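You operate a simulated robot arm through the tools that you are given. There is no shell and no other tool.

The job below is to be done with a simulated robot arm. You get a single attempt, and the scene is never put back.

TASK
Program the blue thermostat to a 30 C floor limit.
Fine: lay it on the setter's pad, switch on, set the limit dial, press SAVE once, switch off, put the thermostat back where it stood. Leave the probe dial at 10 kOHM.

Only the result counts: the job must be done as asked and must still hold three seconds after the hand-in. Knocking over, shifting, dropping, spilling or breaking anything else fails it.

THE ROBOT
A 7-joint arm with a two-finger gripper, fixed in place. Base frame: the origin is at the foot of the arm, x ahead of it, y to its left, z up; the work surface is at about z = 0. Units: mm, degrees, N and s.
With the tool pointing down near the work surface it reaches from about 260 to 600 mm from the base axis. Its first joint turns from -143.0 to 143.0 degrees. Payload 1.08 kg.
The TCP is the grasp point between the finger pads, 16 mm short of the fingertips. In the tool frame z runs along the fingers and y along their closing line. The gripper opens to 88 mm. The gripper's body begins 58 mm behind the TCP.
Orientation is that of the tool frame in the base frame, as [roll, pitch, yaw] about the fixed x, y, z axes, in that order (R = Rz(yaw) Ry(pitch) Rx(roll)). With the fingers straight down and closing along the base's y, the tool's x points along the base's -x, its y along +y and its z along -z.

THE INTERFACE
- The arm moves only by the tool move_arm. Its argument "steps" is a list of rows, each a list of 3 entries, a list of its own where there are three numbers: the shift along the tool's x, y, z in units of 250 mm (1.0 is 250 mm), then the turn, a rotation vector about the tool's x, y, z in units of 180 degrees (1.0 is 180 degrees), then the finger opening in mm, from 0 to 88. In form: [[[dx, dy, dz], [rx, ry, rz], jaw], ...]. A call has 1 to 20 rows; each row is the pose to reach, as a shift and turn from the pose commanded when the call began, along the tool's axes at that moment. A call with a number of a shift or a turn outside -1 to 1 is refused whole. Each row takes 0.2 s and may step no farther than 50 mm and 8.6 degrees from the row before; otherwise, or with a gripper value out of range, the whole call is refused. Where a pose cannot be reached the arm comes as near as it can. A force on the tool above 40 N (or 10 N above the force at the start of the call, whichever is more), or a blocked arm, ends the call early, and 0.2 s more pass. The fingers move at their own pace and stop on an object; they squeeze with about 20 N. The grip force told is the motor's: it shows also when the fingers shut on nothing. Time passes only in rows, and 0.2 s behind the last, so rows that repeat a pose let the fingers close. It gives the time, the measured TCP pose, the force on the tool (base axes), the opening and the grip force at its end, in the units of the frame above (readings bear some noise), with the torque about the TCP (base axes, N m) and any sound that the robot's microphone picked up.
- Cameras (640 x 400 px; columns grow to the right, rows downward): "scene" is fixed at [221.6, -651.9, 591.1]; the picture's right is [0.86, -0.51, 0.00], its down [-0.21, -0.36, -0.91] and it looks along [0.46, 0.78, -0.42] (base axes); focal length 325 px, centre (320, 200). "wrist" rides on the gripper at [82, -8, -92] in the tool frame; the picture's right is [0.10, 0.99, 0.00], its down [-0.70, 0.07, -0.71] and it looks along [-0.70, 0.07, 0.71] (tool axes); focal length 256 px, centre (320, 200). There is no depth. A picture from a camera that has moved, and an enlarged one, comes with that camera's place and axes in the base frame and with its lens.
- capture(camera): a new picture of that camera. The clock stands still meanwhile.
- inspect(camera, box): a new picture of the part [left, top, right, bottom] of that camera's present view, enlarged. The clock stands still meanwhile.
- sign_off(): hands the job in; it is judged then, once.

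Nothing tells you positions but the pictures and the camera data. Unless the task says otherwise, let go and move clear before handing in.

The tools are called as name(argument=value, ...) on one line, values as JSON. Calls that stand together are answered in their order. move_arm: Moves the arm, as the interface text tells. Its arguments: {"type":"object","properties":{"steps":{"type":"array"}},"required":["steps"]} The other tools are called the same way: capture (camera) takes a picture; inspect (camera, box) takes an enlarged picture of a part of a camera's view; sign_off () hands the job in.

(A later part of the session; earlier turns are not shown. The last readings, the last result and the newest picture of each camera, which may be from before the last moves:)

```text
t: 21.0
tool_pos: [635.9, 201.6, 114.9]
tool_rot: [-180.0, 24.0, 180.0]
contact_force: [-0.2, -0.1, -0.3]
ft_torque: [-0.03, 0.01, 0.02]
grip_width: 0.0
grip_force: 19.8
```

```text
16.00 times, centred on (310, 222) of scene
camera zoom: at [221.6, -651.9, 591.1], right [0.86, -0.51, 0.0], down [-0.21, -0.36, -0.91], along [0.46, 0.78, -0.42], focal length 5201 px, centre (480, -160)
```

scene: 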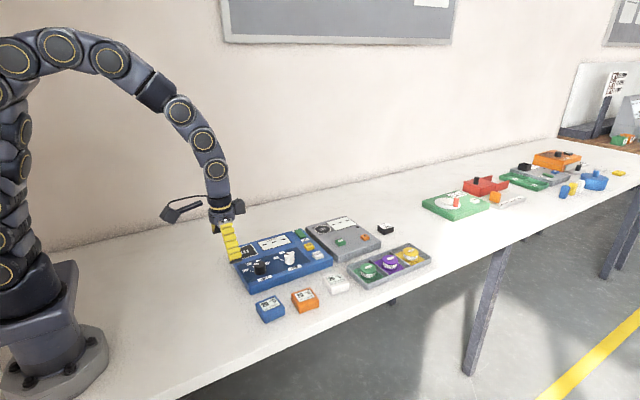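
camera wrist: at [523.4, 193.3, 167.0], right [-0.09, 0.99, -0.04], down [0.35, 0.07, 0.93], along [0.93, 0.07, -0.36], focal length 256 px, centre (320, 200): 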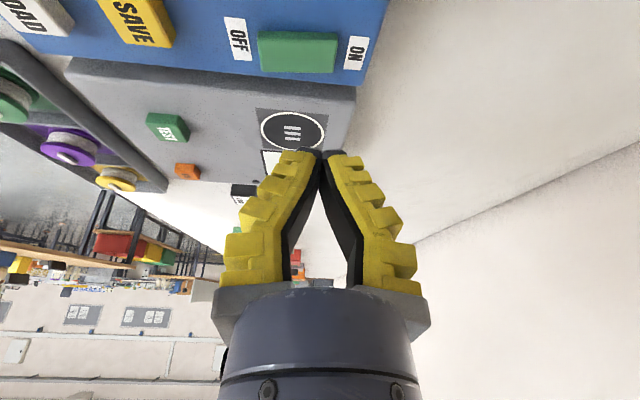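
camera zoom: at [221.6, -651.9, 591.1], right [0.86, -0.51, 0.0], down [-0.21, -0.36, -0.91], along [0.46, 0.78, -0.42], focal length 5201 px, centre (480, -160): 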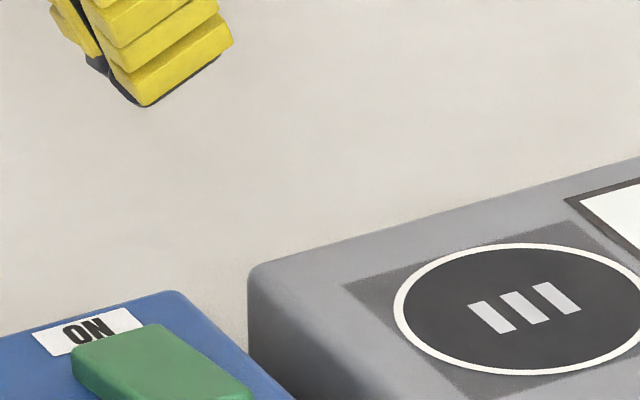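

The switch is ON; the display still shows "LOAD ---" just as it did while off. I'll move over to the LIMIT dial at about (449.5, 65.5), bringing the tool vertical.

move_arm(steps=[[[0.104, -0.0907, -0.0718], [0, 0.03, 0], 0], [[0.208, -0.1815, -0.1437], [0, 0.06, 0], 30], [[0.312, -0.2722, -0.2155], [0, 0.09, 0], 60], [[0.416, -0.3629, -0.2873], [0, 0.12, 0], 60], [[0.52, -0.4537, -0.3592], [0, 0.1333, 0], 60], [[0.624, -0.5444, -0.431], [0, 0.1333, 0], 60], [[0.624, -0.5444, -0.431], [0, 0.1333, 0], 60]])

capture(camera="wrist")

inspect(camera="wrist", box=[250, 60, 410, 160])

inspect(camera="wrist", box=[250, 60, 470, 200])

```text
t: 22.6
tool_pos: [449.7, 64.6, 151.2]
tool_rot: [179.9, -0.1, -180.0]
contact_force: [0.1, -0.1, 0.2]
ft_torque: [0.0, 0.0, -0.01]
grip_width: 64.1
grip_force: 3.4
```

```text
taken
camera wrist: at [367.0, 56.6, 244.4], right [-0.1, 0.99, 0.0], down [0.7, 0.07, 0.71], along [0.7, 0.07, -0.71], focal length 256 px, centre (320, 200)
```

wrist: 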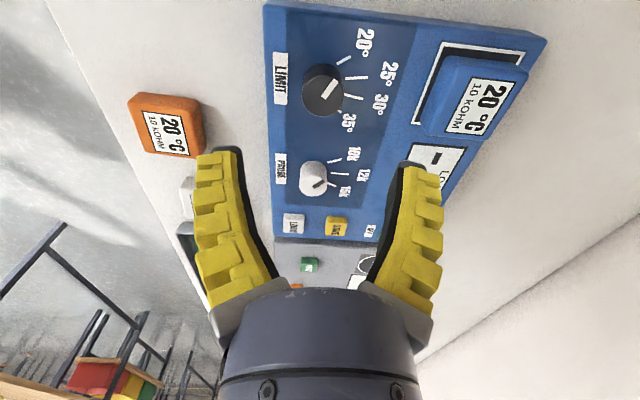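

```text
4.00 times, centred on (330, 110) of wrist
camera zoom: at [367.0, 56.6, 244.4], right [-0.1, 0.99, 0.0], down [0.7, 0.07, 0.71], along [0.7, 0.07, -0.71], focal length 1024 px, centre (280, 560)
```

zoom: 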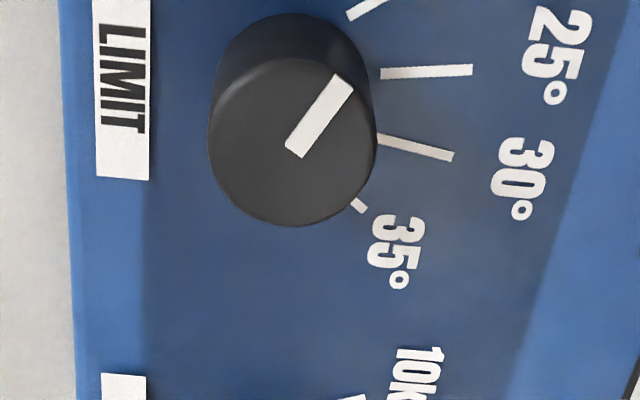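

```text
2.86 times, centred on (360, 130) of wrist
camera zoom: at [367.0, 56.6, 244.4], right [-0.1, 0.99, 0.0], down [0.7, 0.07, 0.71], along [0.7, 0.07, -0.71], focal length 731 px, centre (206, 400)
```

zoom: 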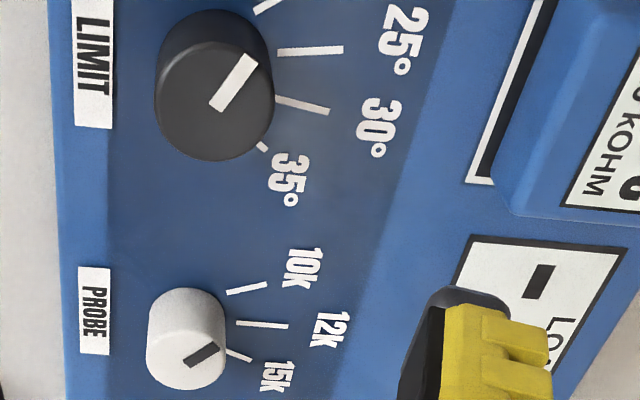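

The knob axis is about (448.5, 66.8) with a 32 mm diameter, and the pointer reads about 60° on the 20° side. The marks are spaced about 40°, so 30° needs an 80° clockwise turn. I'll pre-rotate the gripper -40° and come down above the knob.

move_arm(steps=[[[0.004, 0.008, 0.06], [0, 0, -0.0444], 60], [[0.004, 0.008, 0.12], [0, 0, -0.0889], 60], [[0.004, 0.008, 0.18], [0, 0, -0.1333], 60], [[0.004, 0.008, 0.24], [0, 0, -0.1778], 60], [[0.004, 0.008, 0.3], [0, 0, -0.2222], 60], [[0.004, 0.008, 0.3], [0, 0, -0.2222], 60]])

capture(camera="wrist")

inspect(camera="scene", box=[220, 210, 340, 285])

```text
t: 24.0
tool_pos: [450.3, 68.7, 77.0]
tool_rot: [-180.0, 0.0, -140.1]
contact_force: [-0.4, 0.7, 0.0]
ft_torque: [0.0, 0.0, -0.03]
grip_width: 64.2
grip_force: 3.1
```

```text
taken
camera wrist: at [391.3, 10.1, 168.7], right [-0.72, 0.7, 0.0], down [0.49, 0.51, 0.71], along [0.49, 0.51, -0.7], focal length 256 px, centre (320, 200)
```

wrist: 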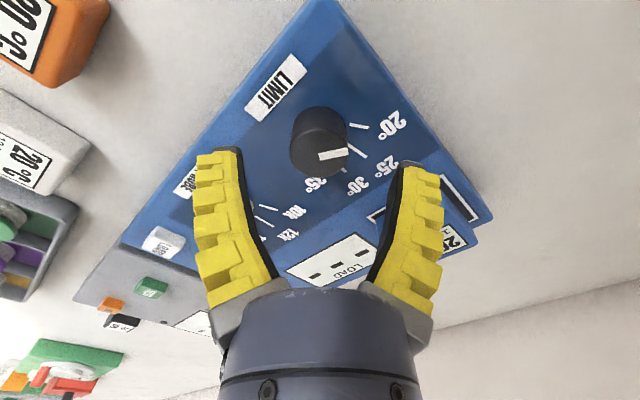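

```text
5.33 times, centred on (280, 248) of scene
camera zoom: at [221.6, -651.9, 591.1], right [0.86, -0.51, 0.0], down [-0.21, -0.36, -0.91], along [0.46, 0.78, -0.42], focal length 1734 px, centre (533, -53)
```

zoom: 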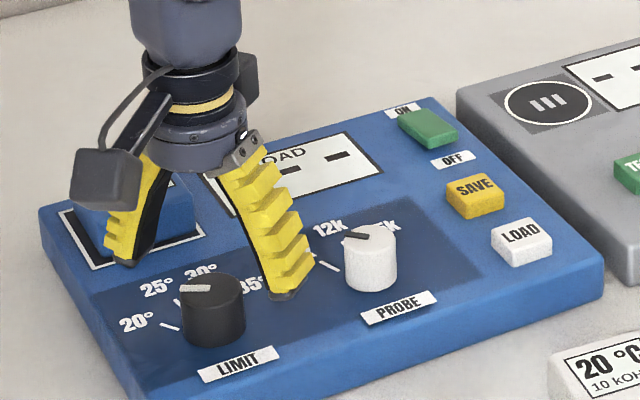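

I'll enlarge the knob to check the centring with the rotated gripper.

inspect(camera="wrist", box=[270, 90, 370, 190])

```text
4.00 times, centred on (320, 140) of wrist
camera zoom: at [391.3, 10.1, 168.7], right [-0.72, 0.7, 0.0], down [0.49, 0.51, 0.71], along [0.49, 0.51, -0.7], focal length 1024 px, centre (320, 440)
```

zoom: 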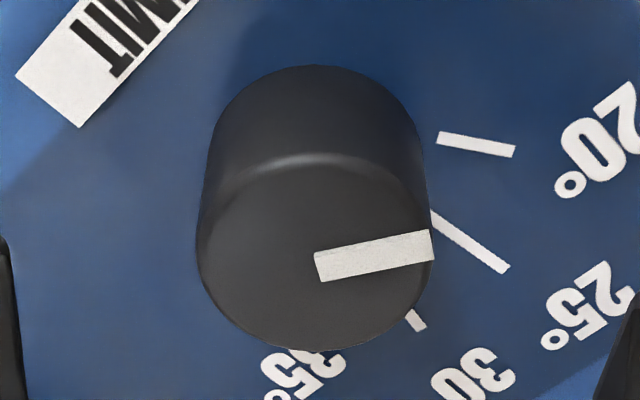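

The knob is centred under the gripper within about half a millimetre. I'll lower to grip height (tips about 3 mm above the panel) and close.

move_arm(steps=[[[0, 0, 0.05], [0, 0, 0], 60], [[0, 0, 0.1], [0, 0, 0], 60], [[0, 0, 0.116], [0, 0, 0], 60], [[0, 0, 0.116], [0, 0, 0], 60], [[0, 0, 0.116], [0, 0, 0], 45], [[0, 0, 0.116], [0, 0, 0], 20], [[0, 0, 0.116], [0, 0, 0], 20], [[0, 0, 0.116], [0, 0, 0], 20]])

inspect(camera="wrist", box=[220, 90, 420, 230])

inspect(camera="scene", box=[220, 210, 340, 285])

```text
t: 25.8
tool_pos: [448.3, 67.1, 47.5]
tool_rot: [-180.0, -0.1, -140.1]
contact_force: [-2.3, -11.2, 12.6]
ft_torque: [-0.16, 0.08, -0.07]
grip_width: 22.8
grip_force: 22.2
```

```text
2.86 times, centred on (320, 160) of wrist
camera zoom: at [390.6, 8.6, 140.1], right [-0.72, 0.7, 0.0], down [0.49, 0.51, 0.71], along [0.49, 0.51, -0.71], focal length 731 px, centre (320, 314)
```

zoom: 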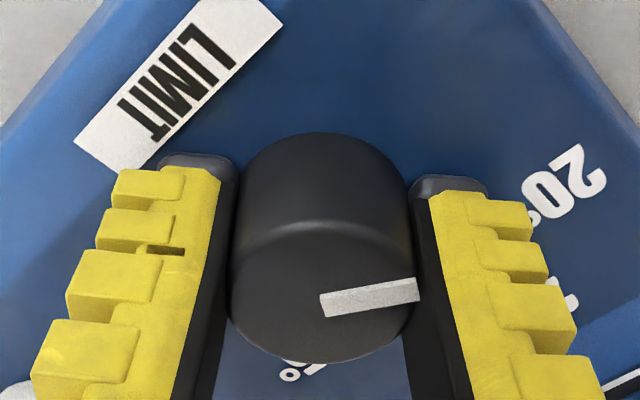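

```text
5.33 times, centred on (280, 248) of scene
camera zoom: at [221.6, -651.9, 591.1], right [0.86, -0.51, 0.0], down [-0.21, -0.36, -0.91], along [0.46, 0.78, -0.42], focal length 1734 px, centre (533, -53)
```

zoom: 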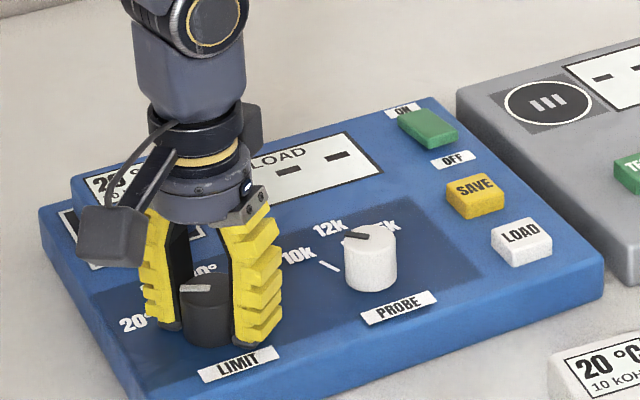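

The fingers report 22.8 mm although the knob looked about 32 mm wide, and there is some side and upward force. I'll look more closely before turning.

inspect(camera="scene", box=[238, 242, 286, 278])

inspect(camera="wrist", box=[270, 120, 370, 220])

capture(camera="wrist")

```text
11.11 times, centred on (262, 260) of scene
camera zoom: at [221.6, -651.9, 591.1], right [0.86, -0.51, 0.0], down [-0.21, -0.36, -0.91], along [0.46, 0.78, -0.42], focal length 3612 px, centre (964, -467)
```

zoom: 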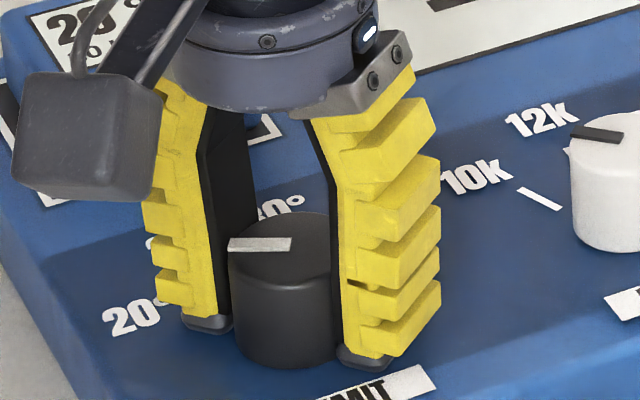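

```text
4.00 times, centred on (320, 170) of wrist
camera zoom: at [390.6, 8.6, 140.1], right [-0.72, 0.7, 0.0], down [0.49, 0.51, 0.71], along [0.49, 0.51, -0.71], focal length 1024 px, centre (320, 320)
```

zoom: 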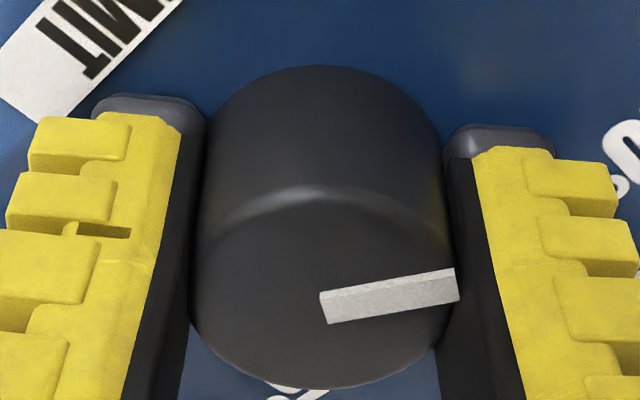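

```text
taken
camera wrist: at [390.6, 8.6, 140.1], right [-0.72, 0.7, 0.0], down [0.49, 0.51, 0.71], along [0.49, 0.51, -0.71], focal length 256 px, centre (320, 200)
```

wrist: 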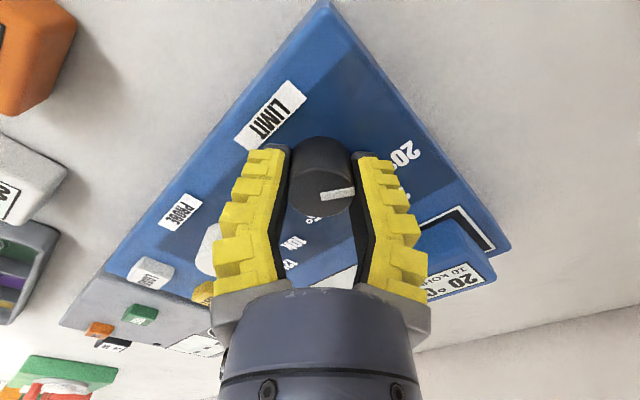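

The pads clasp the knob symmetrically, so the grip looks right. I'll ease up 1 mm to relieve the vertical load and re-read the force.

move_arm(steps=[[[0, 0, -0.004], [0, 0, 0], 20], [[0, 0, -0.004], [0, 0, 0], 20]])

```text
t: 26.4
tool_pos: [448.0, 68.1, 47.2]
tool_rot: [-180.0, 0.0, -140.1]
contact_force: [3.4, -12.5, 1.2]
ft_torque: [-0.26, 0.13, -0.08]
grip_width: 22.8
grip_force: 21.9
```

The vertical load is gone; the remaining ~12 N side load says the knob is slightly toward -y in the tool frame. I'll shift 1 mm that way to relieve it.

move_arm(steps=[[[0, -0.004, 0], [0, 0, 0], 20], [[0, -0.004, 0], [0, 0, 0], 20]])

```text
t: 27.0
tool_pos: [449.3, 67.5, 47.9]
tool_rot: [179.9, -0.1, -140.0]
contact_force: [-3.2, -0.2, -1.7]
ft_torque: [0.02, -0.18, -0.09]
grip_width: 22.6
grip_force: 22.2
```

Loads are relieved. I'll turn 16° clockwise first and check the knob follows.

move_arm(steps=[[[0, 0, 0], [0, 0, 0.0222], 20], [[0, 0, 0], [0, 0, 0.0444], 20], [[0, 0, 0], [0, 0, 0.0667], 20], [[0, 0, 0], [0, 0, 0.0889], 20], [[0, 0, 0], [0, 0, 0.0889], 20]])

inspect(camera="wrist", box=[220, 90, 420, 230])

```text
t: 28.2
tool_pos: [448.8, 66.7, 47.8]
tool_rot: [179.9, -0.1, -156.1]
contact_force: [-7.0, 10.7, 1.3]
ft_torque: [-0.02, 0.1, 0.01]
grip_width: 22.6
grip_force: 22.1
```

```text
2.86 times, centred on (320, 160) of wrist
camera zoom: at [376.8, 26.4, 140.4], right [-0.5, 0.87, 0.0], down [0.61, 0.35, 0.71], along [0.61, 0.35, -0.71], focal length 731 px, centre (320, 314)
```

zoom: 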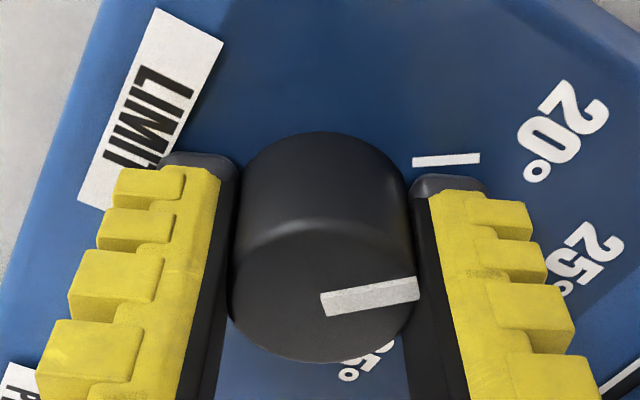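

The knob turns with the gripper (the pointer is steady in the wrist view). I'll re-centre by 1 mm and continue another 24°.

move_arm(steps=[[[0, 0.004, 0], [0, 0, 0], 20], [[-0.002, 0.005, 0], [0, 0, 0.0333], 20], [[-0.003, 0.005, 0], [0, 0, 0.0667], 20], [[-0.004, 0.006, 0], [0, 0, 0.1], 20], [[-0.004, 0.006, 0], [0, 0, 0.1333], 20], [[-0.004, 0.006, 0], [0, 0, 0.1333], 20]])

inspect(camera="wrist", box=[220, 90, 420, 230])

```text
t: 29.6
tool_pos: [448.8, 67.3, 47.5]
tool_rot: [179.9, -0.1, 179.8]
contact_force: [-7.5, -16.1, 1.2]
ft_torque: [-0.1, 0.18, 0.0]
grip_width: 22.3
grip_force: 21.9
```

```text
2.86 times, centred on (320, 160) of wrist
camera zoom: at [366.5, 59.1, 140.4], right [-0.1, 1.0, 0.0], down [0.7, 0.07, 0.71], along [0.7, 0.07, -0.71], focal length 731 px, centre (320, 314)
```

zoom: 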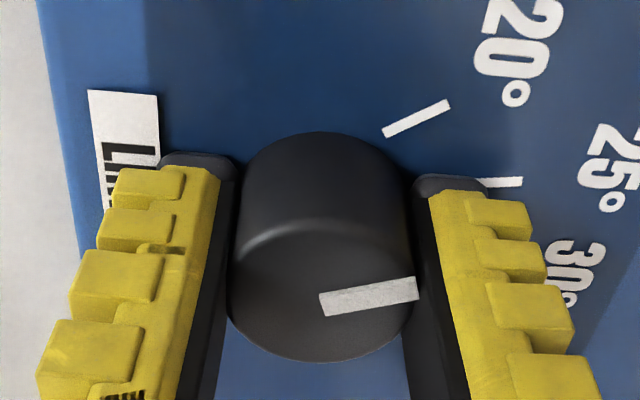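

40° turned, the pointer should now be at 25°. I'll relieve the side load and turn another 24°.

move_arm(steps=[[[0, -0.005, 0], [0, 0, 0], 20], [[0, -0.005, 0], [0, 0, 0.0333], 20], [[0, -0.005, 0], [0, 0, 0.0667], 20], [[0, -0.005, 0], [0, 0, 0.1], 20], [[0, -0.005, 0], [0, 0, 0.1333], 20], [[0, -0.005, 0], [0, 0, 0.1333], 20]])

inspect(camera="wrist", box=[220, 90, 420, 230])

```text
t: 31.0
tool_pos: [447.8, 66.8, 47.6]
tool_rot: [-179.9, -0.1, 155.9]
contact_force: [-15.6, -11.7, 10.8]
ft_torque: [-0.19, 0.03, 0.05]
grip_width: 23.0
grip_force: 21.6
```

```text
2.86 times, centred on (320, 160) of wrist
camera zoom: at [370.4, 92.6, 140.0], right [0.31, 0.95, 0.0], down [0.67, -0.22, 0.71], along [0.67, -0.22, -0.71], focal length 731 px, centre (320, 314)
```

zoom: 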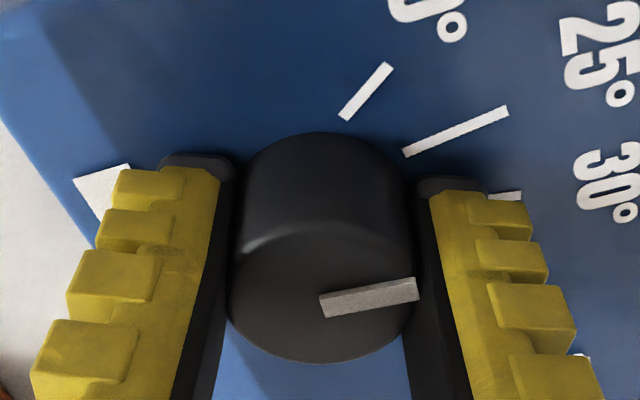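

64° turned so far and the knob is following. I'll relieve the loads again and do the last 16°.

move_arm(steps=[[[0.003, -0.005, -0.003], [0, 0, 0], 20], [[0.003, -0.005, -0.003], [0, 0, 0.0296], 20], [[0.003, -0.005, -0.003], [0, 0, 0.0593], 20], [[0.003, -0.005, -0.003], [0, 0, 0.0889], 20], [[0.003, -0.005, -0.003], [0, 0, 0.0889], 20]])

capture(camera="wrist")

inspect(camera="scene", box=[220, 210, 340, 285])

```text
t: 32.2
tool_pos: [447.7, 66.1, 48.5]
tool_rot: [-180.0, -0.1, 140.0]
contact_force: [0.6, 5.2, -12.9]
ft_torque: [-0.03, -0.04, -0.02]
grip_width: 22.0
grip_force: 22.3
```

```text
taken
camera wrist: at [379.9, 112.8, 140.7], right [0.56, 0.83, 0.0], down [0.58, -0.4, 0.71], along [0.59, -0.4, -0.71], focal length 256 px, centre (320, 200)
```

wrist: 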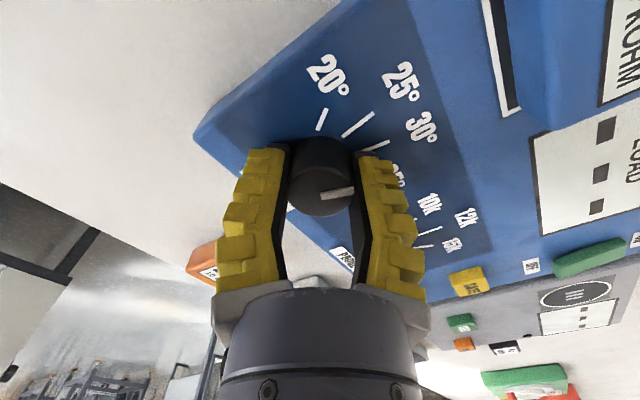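

```text
5.33 times, centred on (280, 248) of scene
camera zoom: at [221.6, -651.9, 591.1], right [0.86, -0.51, 0.0], down [-0.21, -0.36, -0.91], along [0.46, 0.78, -0.42], focal length 1734 px, centre (533, -53)
```

zoom: 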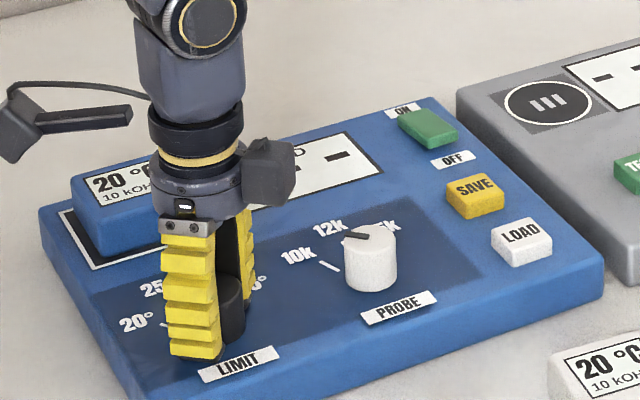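

80° total is done. I'll open, rise straight up and read the dial.

move_arm(steps=[[[0, 0, 0], [0, 0, 0], 40], [[0, 0, 0], [0, 0, 0], 60], [[0, 0, 0], [0, 0, 0], 60], [[0, 0, -0.1], [0, 0, 0], 60], [[0, 0, -0.25], [0, 0, -0.04], 60], [[0, 0, -0.41], [0, 0, -0.08], 60], [[0, 0, -0.41], [0, 0, -0.12], 60], [[0, 0, -0.41], [0, 0, -0.16], 60], [[0, 0, -0.41], [0, 0, -0.2], 60], [[0, 0, -0.41], [0, 0, -0.2222], 60], [[0, 0, -0.41], [0, 0, -0.2222], 60]])

inspect(camera="wrist", box=[250, 0, 450, 140])

capture(camera="wrist")

inspect(camera="scene", box=[220, 210, 340, 285])

```text
t: 34.6
tool_pos: [448.7, 66.5, 151.8]
tool_rot: [-180.0, 0.1, -179.9]
contact_force: [-0.5, -0.5, 0.0]
ft_torque: [-0.02, 0.02, -0.03]
grip_width: 64.1
grip_force: 2.5
```

```text
2.86 times, centred on (350, 70) of wrist
camera zoom: at [365.2, 57.8, 243.6], right [-0.1, 0.99, 0.0], down [0.7, 0.07, 0.71], along [0.71, 0.07, -0.71], focal length 731 px, centre (234, 571)
```

zoom: 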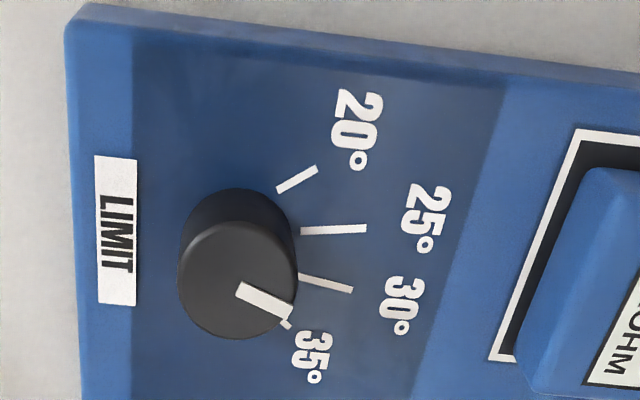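

```text
taken
camera wrist: at [365.2, 57.8, 243.6], right [-0.1, 0.99, 0.0], down [0.7, 0.07, 0.71], along [0.71, 0.07, -0.71], focal length 256 px, centre (320, 200)
```

wrist: 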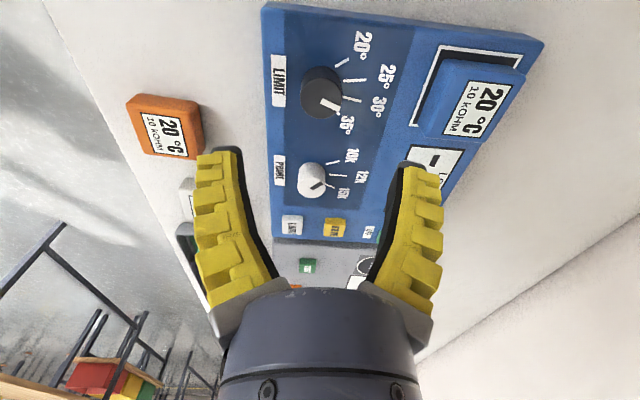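

```text
5.33 times, centred on (280, 248) of scene
camera zoom: at [221.6, -651.9, 591.1], right [0.86, -0.51, 0.0], down [-0.21, -0.36, -0.91], along [0.46, 0.78, -0.42], focal length 1734 px, centre (533, -53)
```

zoom: 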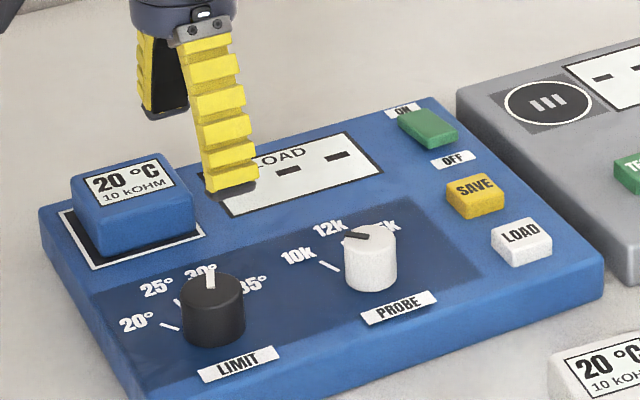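

The pointer now sits at about -21°, right on the 30° mark by my geometry. I'll enlarge it further to confirm against the tick.

inspect(camera="wrist", box=[290, 50, 390, 130])

inspect(camera="scene", box=[235, 250, 285, 281])

```text
5.00 times, centred on (340, 90) of wrist
camera zoom: at [365.2, 57.8, 243.6], right [-0.1, 0.99, 0.0], down [0.7, 0.07, 0.71], along [0.71, 0.07, -0.71], focal length 1280 px, centre (220, 750)
```

zoom: 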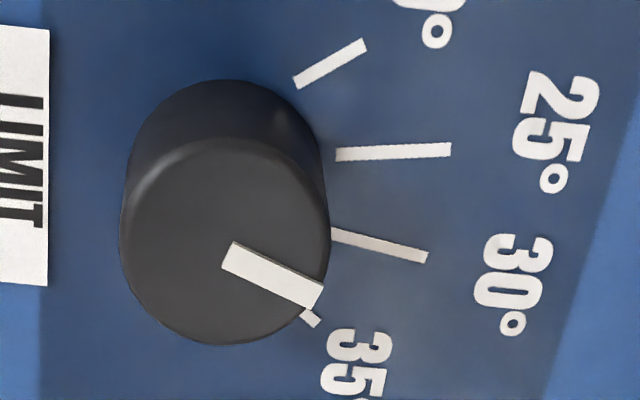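

```text
12.80 times, centred on (260, 266) of scene
camera zoom: at [221.6, -651.9, 591.1], right [0.86, -0.51, 0.0], down [-0.21, -0.36, -0.91], along [0.46, 0.78, -0.42], focal length 4161 px, centre (1088, -638)
```

zoom: 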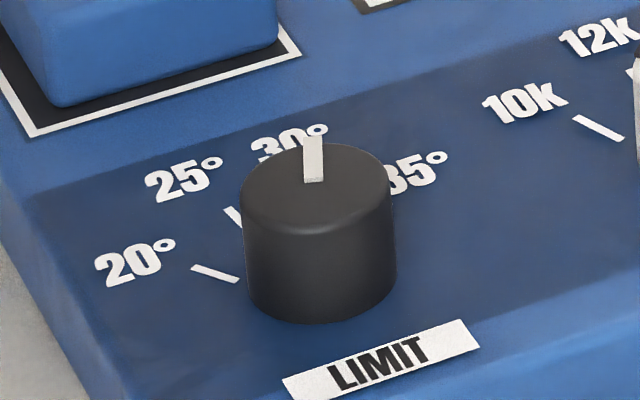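

The pointer measures -20°, matching the 30° position. Next I'll close the fingers, tilt again and hover over SAVE near (620, 103).

move_arm(steps=[[[-0.14, 0.03, 0.02], [0, -0.03, 0], 30], [[-0.28, 0.06, 0.04], [0, -0.06, 0], 0], [[-0.42, 0.09, 0.06], [0, -0.09, 0], 0], [[-0.56, 0.12, 0.1], [0, -0.12, 0], 0], [[-0.699, 0.146, 0.148], [0, -0.1333, 0], 0], [[-0.699, 0.146, 0.148], [0, -0.1333, 0], 0], [[-0.699, 0.146, 0.148], [0, -0.1333, 0], 0]])

capture(camera="wrist")

inspect(camera="scene", box=[230, 190, 360, 270])

```text
t: 36.2
tool_pos: [622.0, 102.4, 112.8]
tool_rot: [-180.0, 24.1, 180.0]
contact_force: [-0.3, 0.2, -0.4]
ft_torque: [0.02, -0.02, 0.01]
grip_width: 0.1
grip_force: 20.0
```

```text
taken
camera wrist: at [510.4, 93.4, 163.3], right [-0.09, 0.99, -0.04], down [0.35, 0.07, 0.93], along [0.93, 0.07, -0.36], focal length 256 px, centre (320, 200)
```

wrist: 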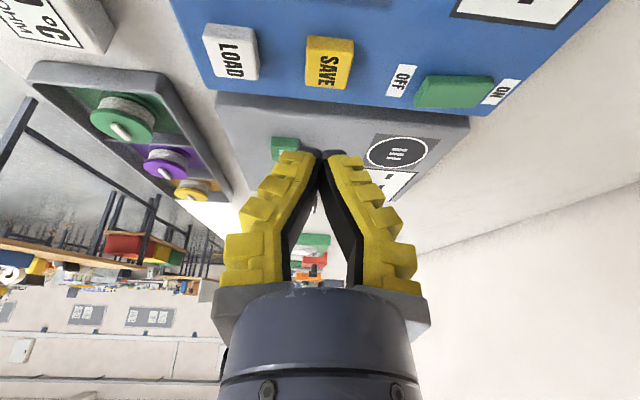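

```text
4.92 times, centred on (295, 230) of scene
camera zoom: at [221.6, -651.9, 591.1], right [0.86, -0.51, 0.0], down [-0.21, -0.36, -0.91], along [0.46, 0.78, -0.42], focal length 1600 px, centre (443, 52)
```

zoom: 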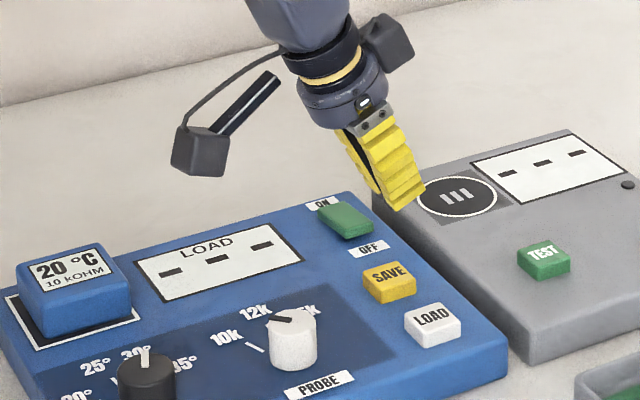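

SAVE measures about (618, 103.5), right under the fingertips' contact edge. I'll descend to about 10 mm above it.

move_arm(steps=[[[0.0244, 0.004, 0.0548], [0, 0, 0], 0], [[0.0488, 0.004, 0.1096], [0, 0, 0], 0], [[0.0732, 0.004, 0.1644], [0, 0, 0], 0], [[0.0732, 0.004, 0.1644], [0, 0, 0], 0]])

inspect(camera="scene", box=[270, 210, 350, 260])

capture(camera="wrist")

```text
t: 37.2
tool_pos: [622.6, 103.5, 68.2]
tool_rot: [180.0, 24.1, 179.9]
contact_force: [0.2, 0.1, 0.3]
ft_torque: [-0.03, -0.02, -0.04]
grip_width: 0.0
grip_force: 20.1
```

```text
8.00 times, centred on (310, 235) of scene
camera zoom: at [221.6, -651.9, 591.1], right [0.86, -0.51, 0.0], down [-0.21, -0.36, -0.91], along [0.46, 0.78, -0.42], focal length 2601 px, centre (400, -80)
```

zoom: 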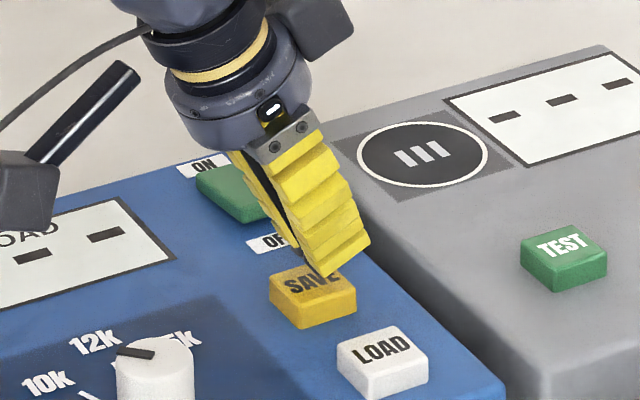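

```text
taken
camera wrist: at [510.4, 94.6, 119.5], right [-0.09, 0.99, -0.04], down [0.35, 0.07, 0.93], along [0.93, 0.07, -0.36], focal length 256 px, centre (320, 200)
```

wrist: 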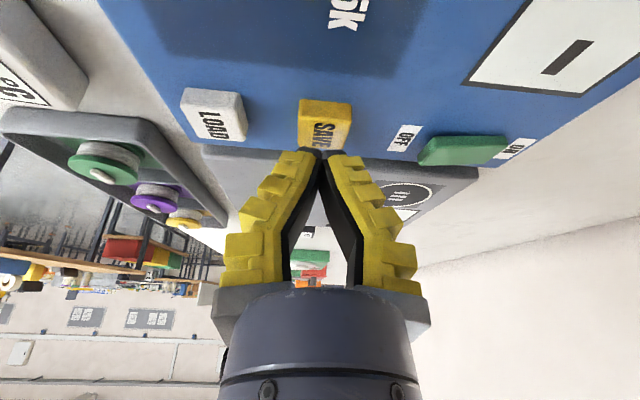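

The tip is directly above SAVE. I'll approach in small steps.

move_arm(steps=[[[0.0049, 0, 0.011], [0, 0, 0], 0], [[0.0098, 0, 0.0219], [0, 0, 0], 0], [[0.0098, 0, 0.0219], [0, 0, 0], 0]])

```text
t: 38.0
tool_pos: [623.3, 103.8, 61.9]
tool_rot: [180.0, 24.0, 180.0]
contact_force: [-0.5, 0.2, 0.5]
ft_torque: [-0.01, 0.06, -0.02]
grip_width: 0.0
grip_force: 20.3
```

No contact yet; 2 mm more.

move_arm(steps=[[[0.0016, 0, 0.0037], [0, 0, 0], 0], [[0.0033, 0, 0.0073], [0, 0, 0], 0], [[0.0033, 0, 0.0073], [0, 0, 0], 0]])

```text
t: 38.8
tool_pos: [623.2, 102.7, 60.2]
tool_rot: [-179.9, 24.0, 179.9]
contact_force: [0.4, -0.8, -0.3]
ft_torque: [-0.03, 0.01, 0.01]
grip_width: 0.1
grip_force: 20.2
```

move_arm(steps=[[[0.0016, 0, 0.0037], [0, 0, 0], 0], [[0.0033, 0, 0.0073], [0, 0, 0], 0], [[0.0033, 0, 0.0073], [0, 0, 0], 0]])

inspect(camera="scene", box=[270, 210, 350, 260])

```text
t: 39.6
tool_pos: [622.9, 104.6, 58.6]
tool_rot: [179.9, 24.0, -180.0]
contact_force: [0.6, -0.5, 0.2]
ft_torque: [0.03, -0.03, 0.02]
grip_width: 0.0
grip_force: 19.9
```

```text
8.00 times, centred on (310, 235) of scene
camera zoom: at [221.6, -651.9, 591.1], right [0.86, -0.51, 0.0], down [-0.21, -0.36, -0.91], along [0.46, 0.78, -0.42], focal length 2601 px, centre (400, -80)
```

zoom: 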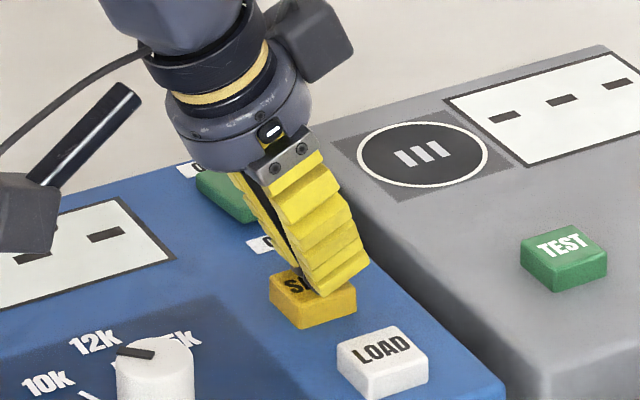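

The tip is nearly touching. Another 2 mm.

move_arm(steps=[[[0.0016, 0, 0.0037], [0, 0, 0], 0], [[0.0033, 0, 0.0073], [0, 0, 0], 0], [[0.0033, 0, 0.0073], [0, 0, 0], 0]])

inspect(camera="scene", box=[270, 210, 350, 260])

```text
t: 40.4
tool_pos: [621.7, 104.5, 57.0]
tool_rot: [180.0, 24.1, 180.0]
contact_force: [-0.3, -0.6, 0.1]
ft_torque: [-0.01, 0.01, 0.02]
grip_width: 5.8
grip_force: 22.5
```

```text
8.00 times, centred on (310, 235) of scene
camera zoom: at [221.6, -651.9, 591.1], right [0.86, -0.51, 0.0], down [-0.21, -0.36, -0.91], along [0.46, 0.78, -0.42], focal length 2601 px, centre (400, -80)
```

zoom: 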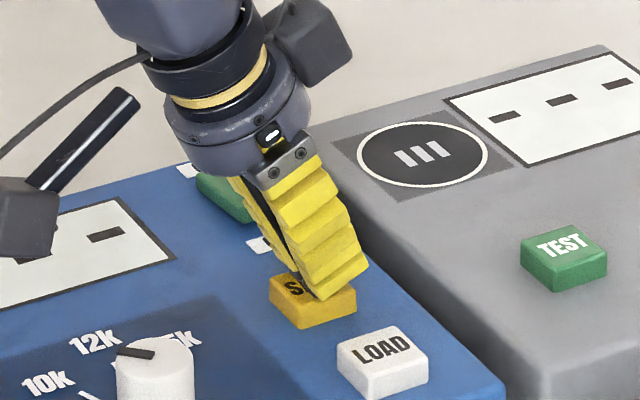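

The fingers moved slightly, a sign of contact. I'll press 1.5 mm deeper and look.

move_arm(steps=[[[0.0012, 0, 0.0027], [0, 0, 0], 0], [[0.0024, 0, 0.0055], [0, 0, 0], 0], [[0.0024, 0, 0.0055], [0, 0, 0], 0]])

inspect(camera="scene", box=[220, 205, 360, 293])

capture(camera="wrist")

```text
t: 41.2
tool_pos: [622.0, 103.9, 54.8]
tool_rot: [180.0, 24.1, -180.0]
contact_force: [0.8, 0.5, 2.9]
ft_torque: [-0.02, -0.01, -0.02]
grip_width: 6.1
grip_force: 21.6
heard: click
```

```text
4.55 times, centred on (290, 249) of scene
camera zoom: at [221.6, -651.9, 591.1], right [0.86, -0.51, 0.0], down [-0.21, -0.36, -0.91], along [0.46, 0.78, -0.42], focal length 1478 px, centre (456, -23)
```

zoom: 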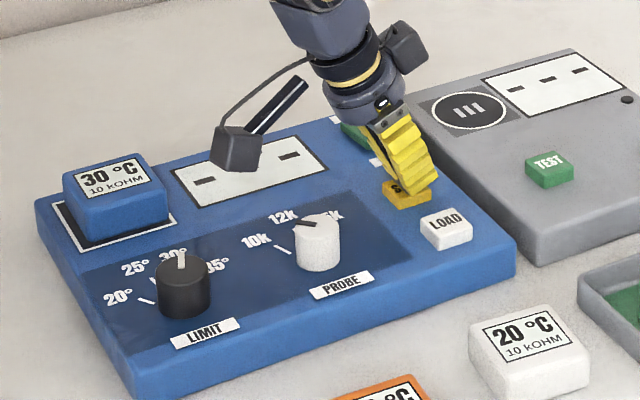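

```text
taken
camera wrist: at [509.9, 95.4, 106.3], right [-0.09, 0.99, -0.04], down [0.35, 0.07, 0.93], along [0.93, 0.07, -0.36], focal length 256 px, centre (320, 200)
```

wrist: 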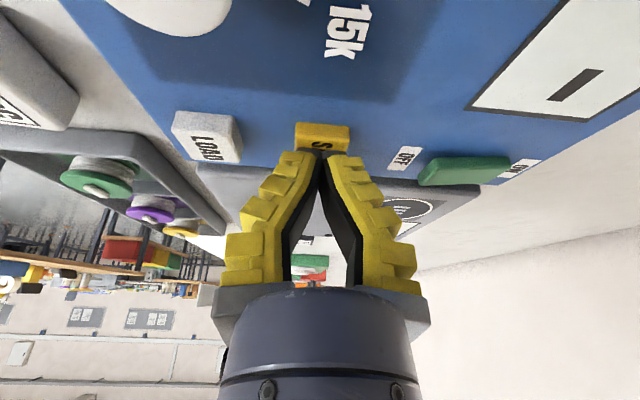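

A click was heard, and the thermostat now shows 30 °C / 10 kOHM. I'll lift straight off SAVE and move over the OFF end of the rocker (about y 170).

move_arm(steps=[[[-0.0325, 0, -0.0731], [0, 0, 0], 0], [[-0.0813, 0, -0.1827], [0, 0, 0], 0], [[-0.0976, 0, -0.2192], [0, 0, 0], 0], [[-0.125, 0.13, -0.21], [0, 0, 0], 0], [[-0.1469, 0.264, -0.1972], [0, 0, 0], 0], [[-0.1469, 0.264, -0.1972], [0, 0, 0], 0]])

capture(camera="wrist")

inspect(camera="scene", box=[220, 205, 360, 293])

```text
t: 42.6
tool_pos: [638.8, 170.4, 115.3]
tool_rot: [179.9, 24.1, 179.9]
contact_force: [-0.1, -0.6, -0.8]
ft_torque: [0.01, 0.02, 0.02]
grip_width: 0.2
grip_force: 21.9
```

```text
taken
camera wrist: at [525.1, 162.2, 166.1], right [-0.09, 0.99, -0.04], down [0.35, 0.07, 0.93], along [0.93, 0.07, -0.36], focal length 256 px, centre (320, 200)
```

wrist: 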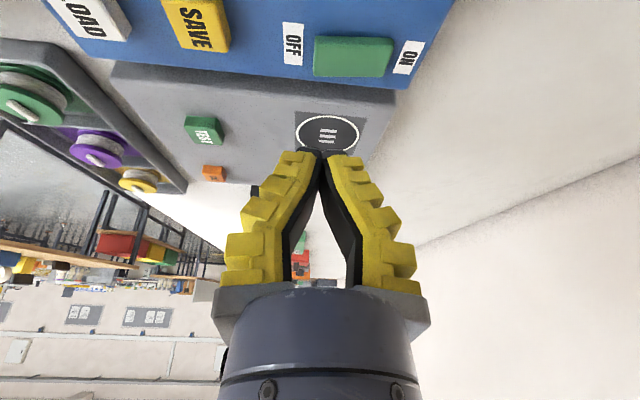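

```text
4.55 times, centred on (290, 249) of scene
camera zoom: at [221.6, -651.9, 591.1], right [0.86, -0.51, 0.0], down [-0.21, -0.36, -0.91], along [0.46, 0.78, -0.42], focal length 1478 px, centre (456, -23)
```

zoom: 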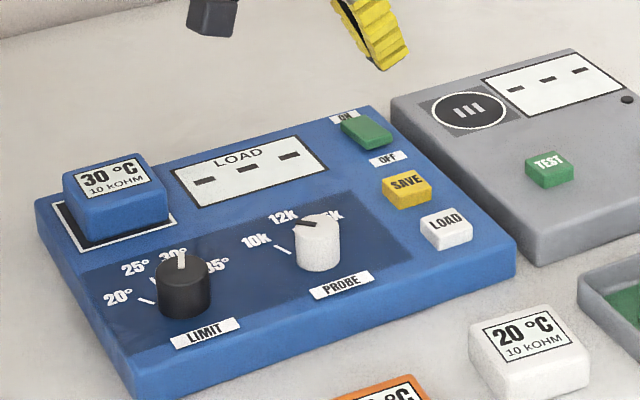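

The display of the thermostat holds at 30 °C. I'll descend over the OFF end to about 10 mm above it.

move_arm(steps=[[[0.0287, 0.002, 0.0529], [0, 0, 0], 0], [[0.0573, 0.002, 0.1058], [0, 0, 0], 0], [[0.086, 0.002, 0.1587], [0, 0, 0], 0], [[0.086, 0.002, 0.1587], [0, 0, 0], 0]])

inspect(camera="scene", box=[270, 205, 350, 255])

capture(camera="wrist")

```text
t: 43.6
tool_pos: [632.7, 169.9, 67.6]
tool_rot: [179.9, 23.9, 179.9]
contact_force: [-0.7, 0.7, 0.5]
ft_torque: [0.02, -0.02, 0.0]
grip_width: 0.0
grip_force: 21.4
```

```text
8.00 times, centred on (310, 230) of scene
camera zoom: at [221.6, -651.9, 591.1], right [0.86, -0.51, 0.0], down [-0.21, -0.36, -0.91], along [0.46, 0.78, -0.42], focal length 2601 px, centre (400, -40)
```

zoom: 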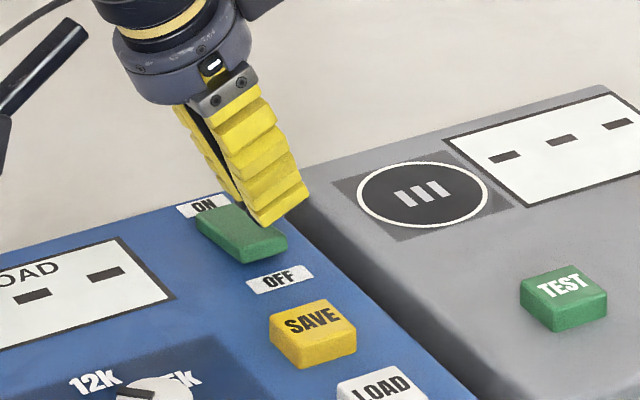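

```text
taken
camera wrist: at [520.6, 161.9, 121.0], right [-0.09, 0.99, -0.04], down [0.35, 0.07, 0.93], along [0.93, 0.07, -0.36], focal length 256 px, centre (320, 200)
```

wrist: 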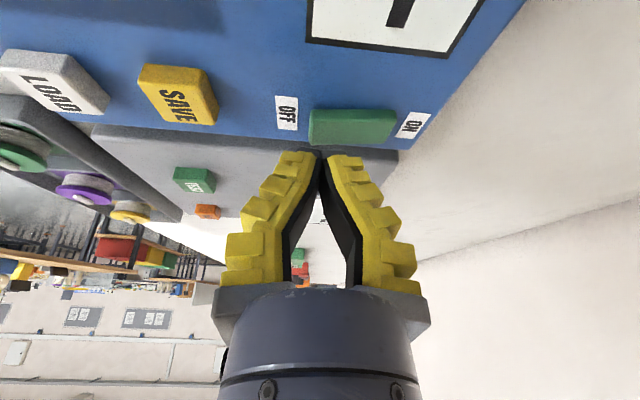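

The tip is above the OFF end. I'll press down in small steps.

move_arm(steps=[[[0.0049, 0, 0.011], [0, 0, 0], 0], [[0.0098, 0, 0.0219], [0, 0, 0], 0], [[0.0098, 0, 0.0219], [0, 0, 0], 0]])

inspect(camera="scene", box=[270, 205, 350, 255])

```text
t: 44.4
tool_pos: [633.4, 172.0, 63.5]
tool_rot: [180.0, 23.8, -179.9]
contact_force: [0.7, 0.1, 0.1]
ft_torque: [-0.06, -0.01, 0.04]
grip_width: 0.0
grip_force: 22.0
```

```text
8.00 times, centred on (310, 230) of scene
camera zoom: at [221.6, -651.9, 591.1], right [0.86, -0.51, 0.0], down [-0.21, -0.36, -0.91], along [0.46, 0.78, -0.42], focal length 2601 px, centre (400, -40)
```

zoom: 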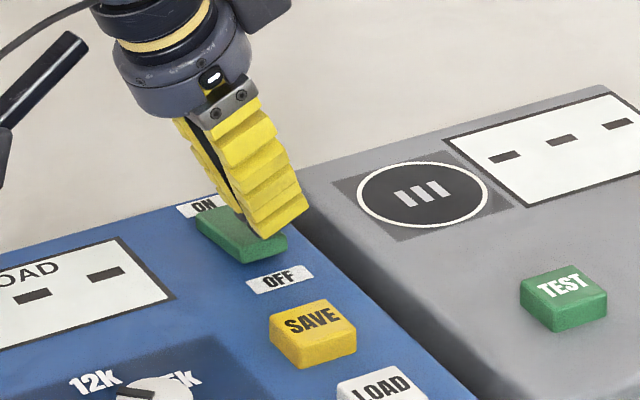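

move_arm(steps=[[[0.0024, 0, 0.0055], [0, 0, 0], 0], [[0.0049, 0, 0.011], [0, 0, 0], 0], [[0.0049, 0, 0.011], [0, 0, 0], 0]])

inspect(camera="scene", box=[270, 205, 350, 255])

```text
t: 45.2
tool_pos: [632.8, 169.8, 61.6]
tool_rot: [180.0, 23.8, 180.0]
contact_force: [-0.1, 0.1, -1.1]
ft_torque: [0.01, 0.01, 0.01]
grip_width: 0.0
grip_force: 22.0
```

```text
8.00 times, centred on (310, 230) of scene
camera zoom: at [221.6, -651.9, 591.1], right [0.86, -0.51, 0.0], down [-0.21, -0.36, -0.91], along [0.46, 0.78, -0.42], focal length 2601 px, centre (400, -40)
```

zoom: 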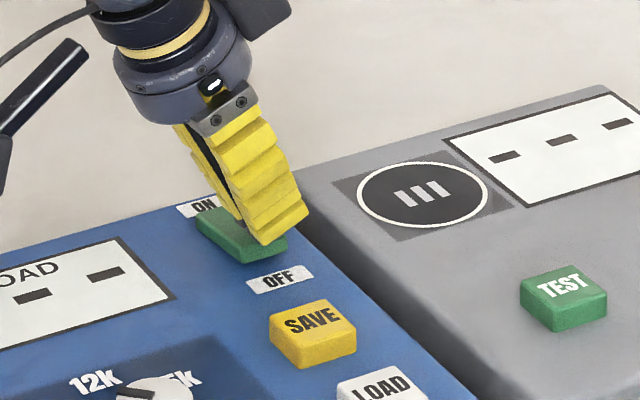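

The tip now touches the OFF end. I'll press about 3 mm further to flip it.

move_arm(steps=[[[0.0024, 0, 0.0055], [0, 0, 0], 0], [[0.0049, 0, 0.011], [0, 0, 0], 0], [[0.0049, 0, 0.011], [0, 0, 0], 0]])

inspect(camera="scene", box=[270, 205, 350, 255])

```text
t: 46.0
tool_pos: [632.7, 170.6, 58.9]
tool_rot: [180.0, 24.0, 179.9]
contact_force: [0.3, -0.2, 1.6]
ft_torque: [0.02, 0.03, -0.02]
grip_width: 0.0
grip_force: 22.1
```

```text
8.00 times, centred on (310, 230) of scene
camera zoom: at [221.6, -651.9, 591.1], right [0.86, -0.51, 0.0], down [-0.21, -0.36, -0.91], along [0.46, 0.78, -0.42], focal length 2601 px, centre (400, -40)
```

zoom: 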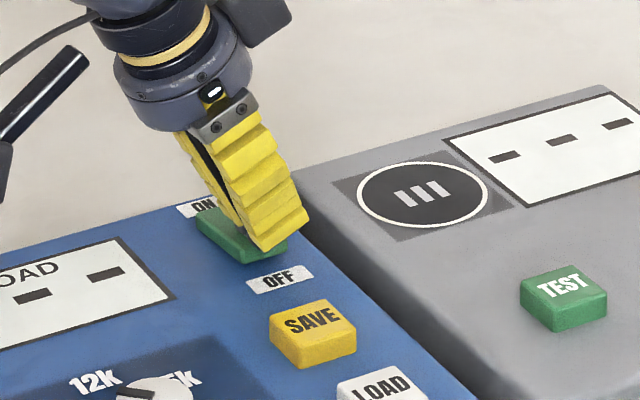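

Not flipped yet. Another 3 mm.

move_arm(steps=[[[0.0024, 0, 0.0055], [0, 0, 0], 0], [[0.0049, 0, 0.011], [0, 0, 0], 0], [[0.0049, 0, 0.011], [0, 0, 0], 0]])

inspect(camera="scene", box=[270, 205, 350, 255])

```text
t: 46.8
tool_pos: [634.1, 169.7, 56.1]
tool_rot: [180.0, 24.0, 180.0]
contact_force: [-0.4, 0.2, -0.1]
ft_torque: [0.03, 0.01, 0.03]
grip_width: 0.0
grip_force: 21.8
```

```text
8.00 times, centred on (310, 230) of scene
camera zoom: at [221.6, -651.9, 591.1], right [0.86, -0.51, 0.0], down [-0.21, -0.36, -0.91], along [0.46, 0.78, -0.42], focal length 2601 px, centre (400, -40)
```

zoom: 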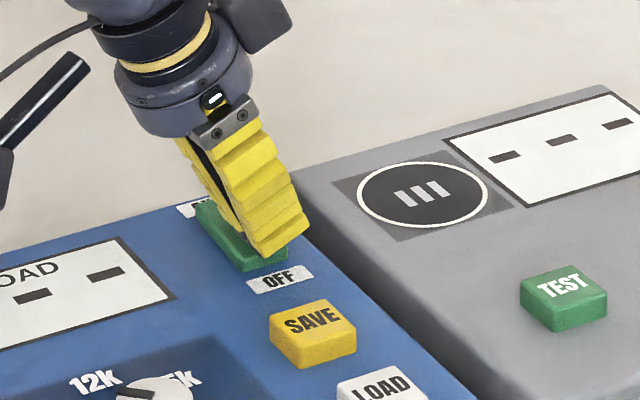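

The rocker has tipped back: the ON end is up and the OFF end is down. I'll lift away and verify.

move_arm(steps=[[[-0.0244, 0, -0.0548], [0, 0, 0], 0], [[-0.0732, 0, -0.1644], [0, 0, 0], 0], [[-0.13, 0, -0.29], [0, 0, 0], 0], [[-0.13, 0, -0.29], [0, 0, 0], 0]])

inspect(camera="scene", box=[220, 205, 360, 293])

inspect(camera="scene", box=[270, 205, 350, 255])

```text
t: 47.8
tool_pos: [633.5, 169.7, 135.5]
tool_rot: [180.0, 24.0, 179.9]
contact_force: [-0.7, -0.4, 0.4]
ft_torque: [0.0, 0.02, 0.01]
grip_width: 0.0
grip_force: 21.4
```

```text
4.55 times, centred on (290, 249) of scene
camera zoom: at [221.6, -651.9, 591.1], right [0.86, -0.51, 0.0], down [-0.21, -0.36, -0.91], along [0.46, 0.78, -0.42], focal length 1478 px, centre (456, -23)
```

zoom: 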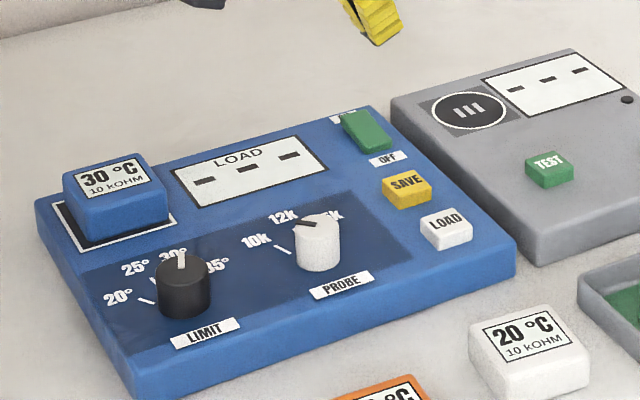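

```text
8.00 times, centred on (310, 230) of scene
camera zoom: at [221.6, -651.9, 591.1], right [0.86, -0.51, 0.0], down [-0.21, -0.36, -0.91], along [0.46, 0.78, -0.42], focal length 2601 px, centre (400, -40)
```

zoom: 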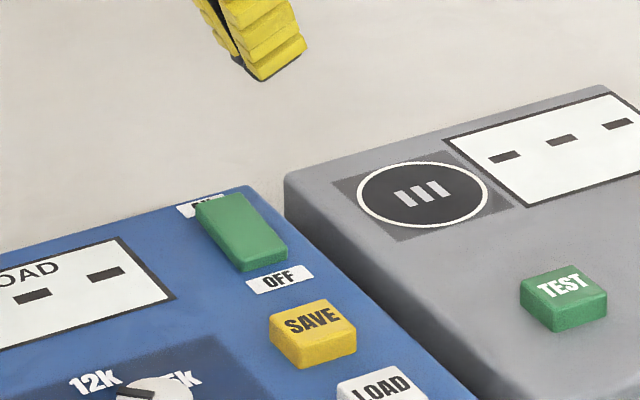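

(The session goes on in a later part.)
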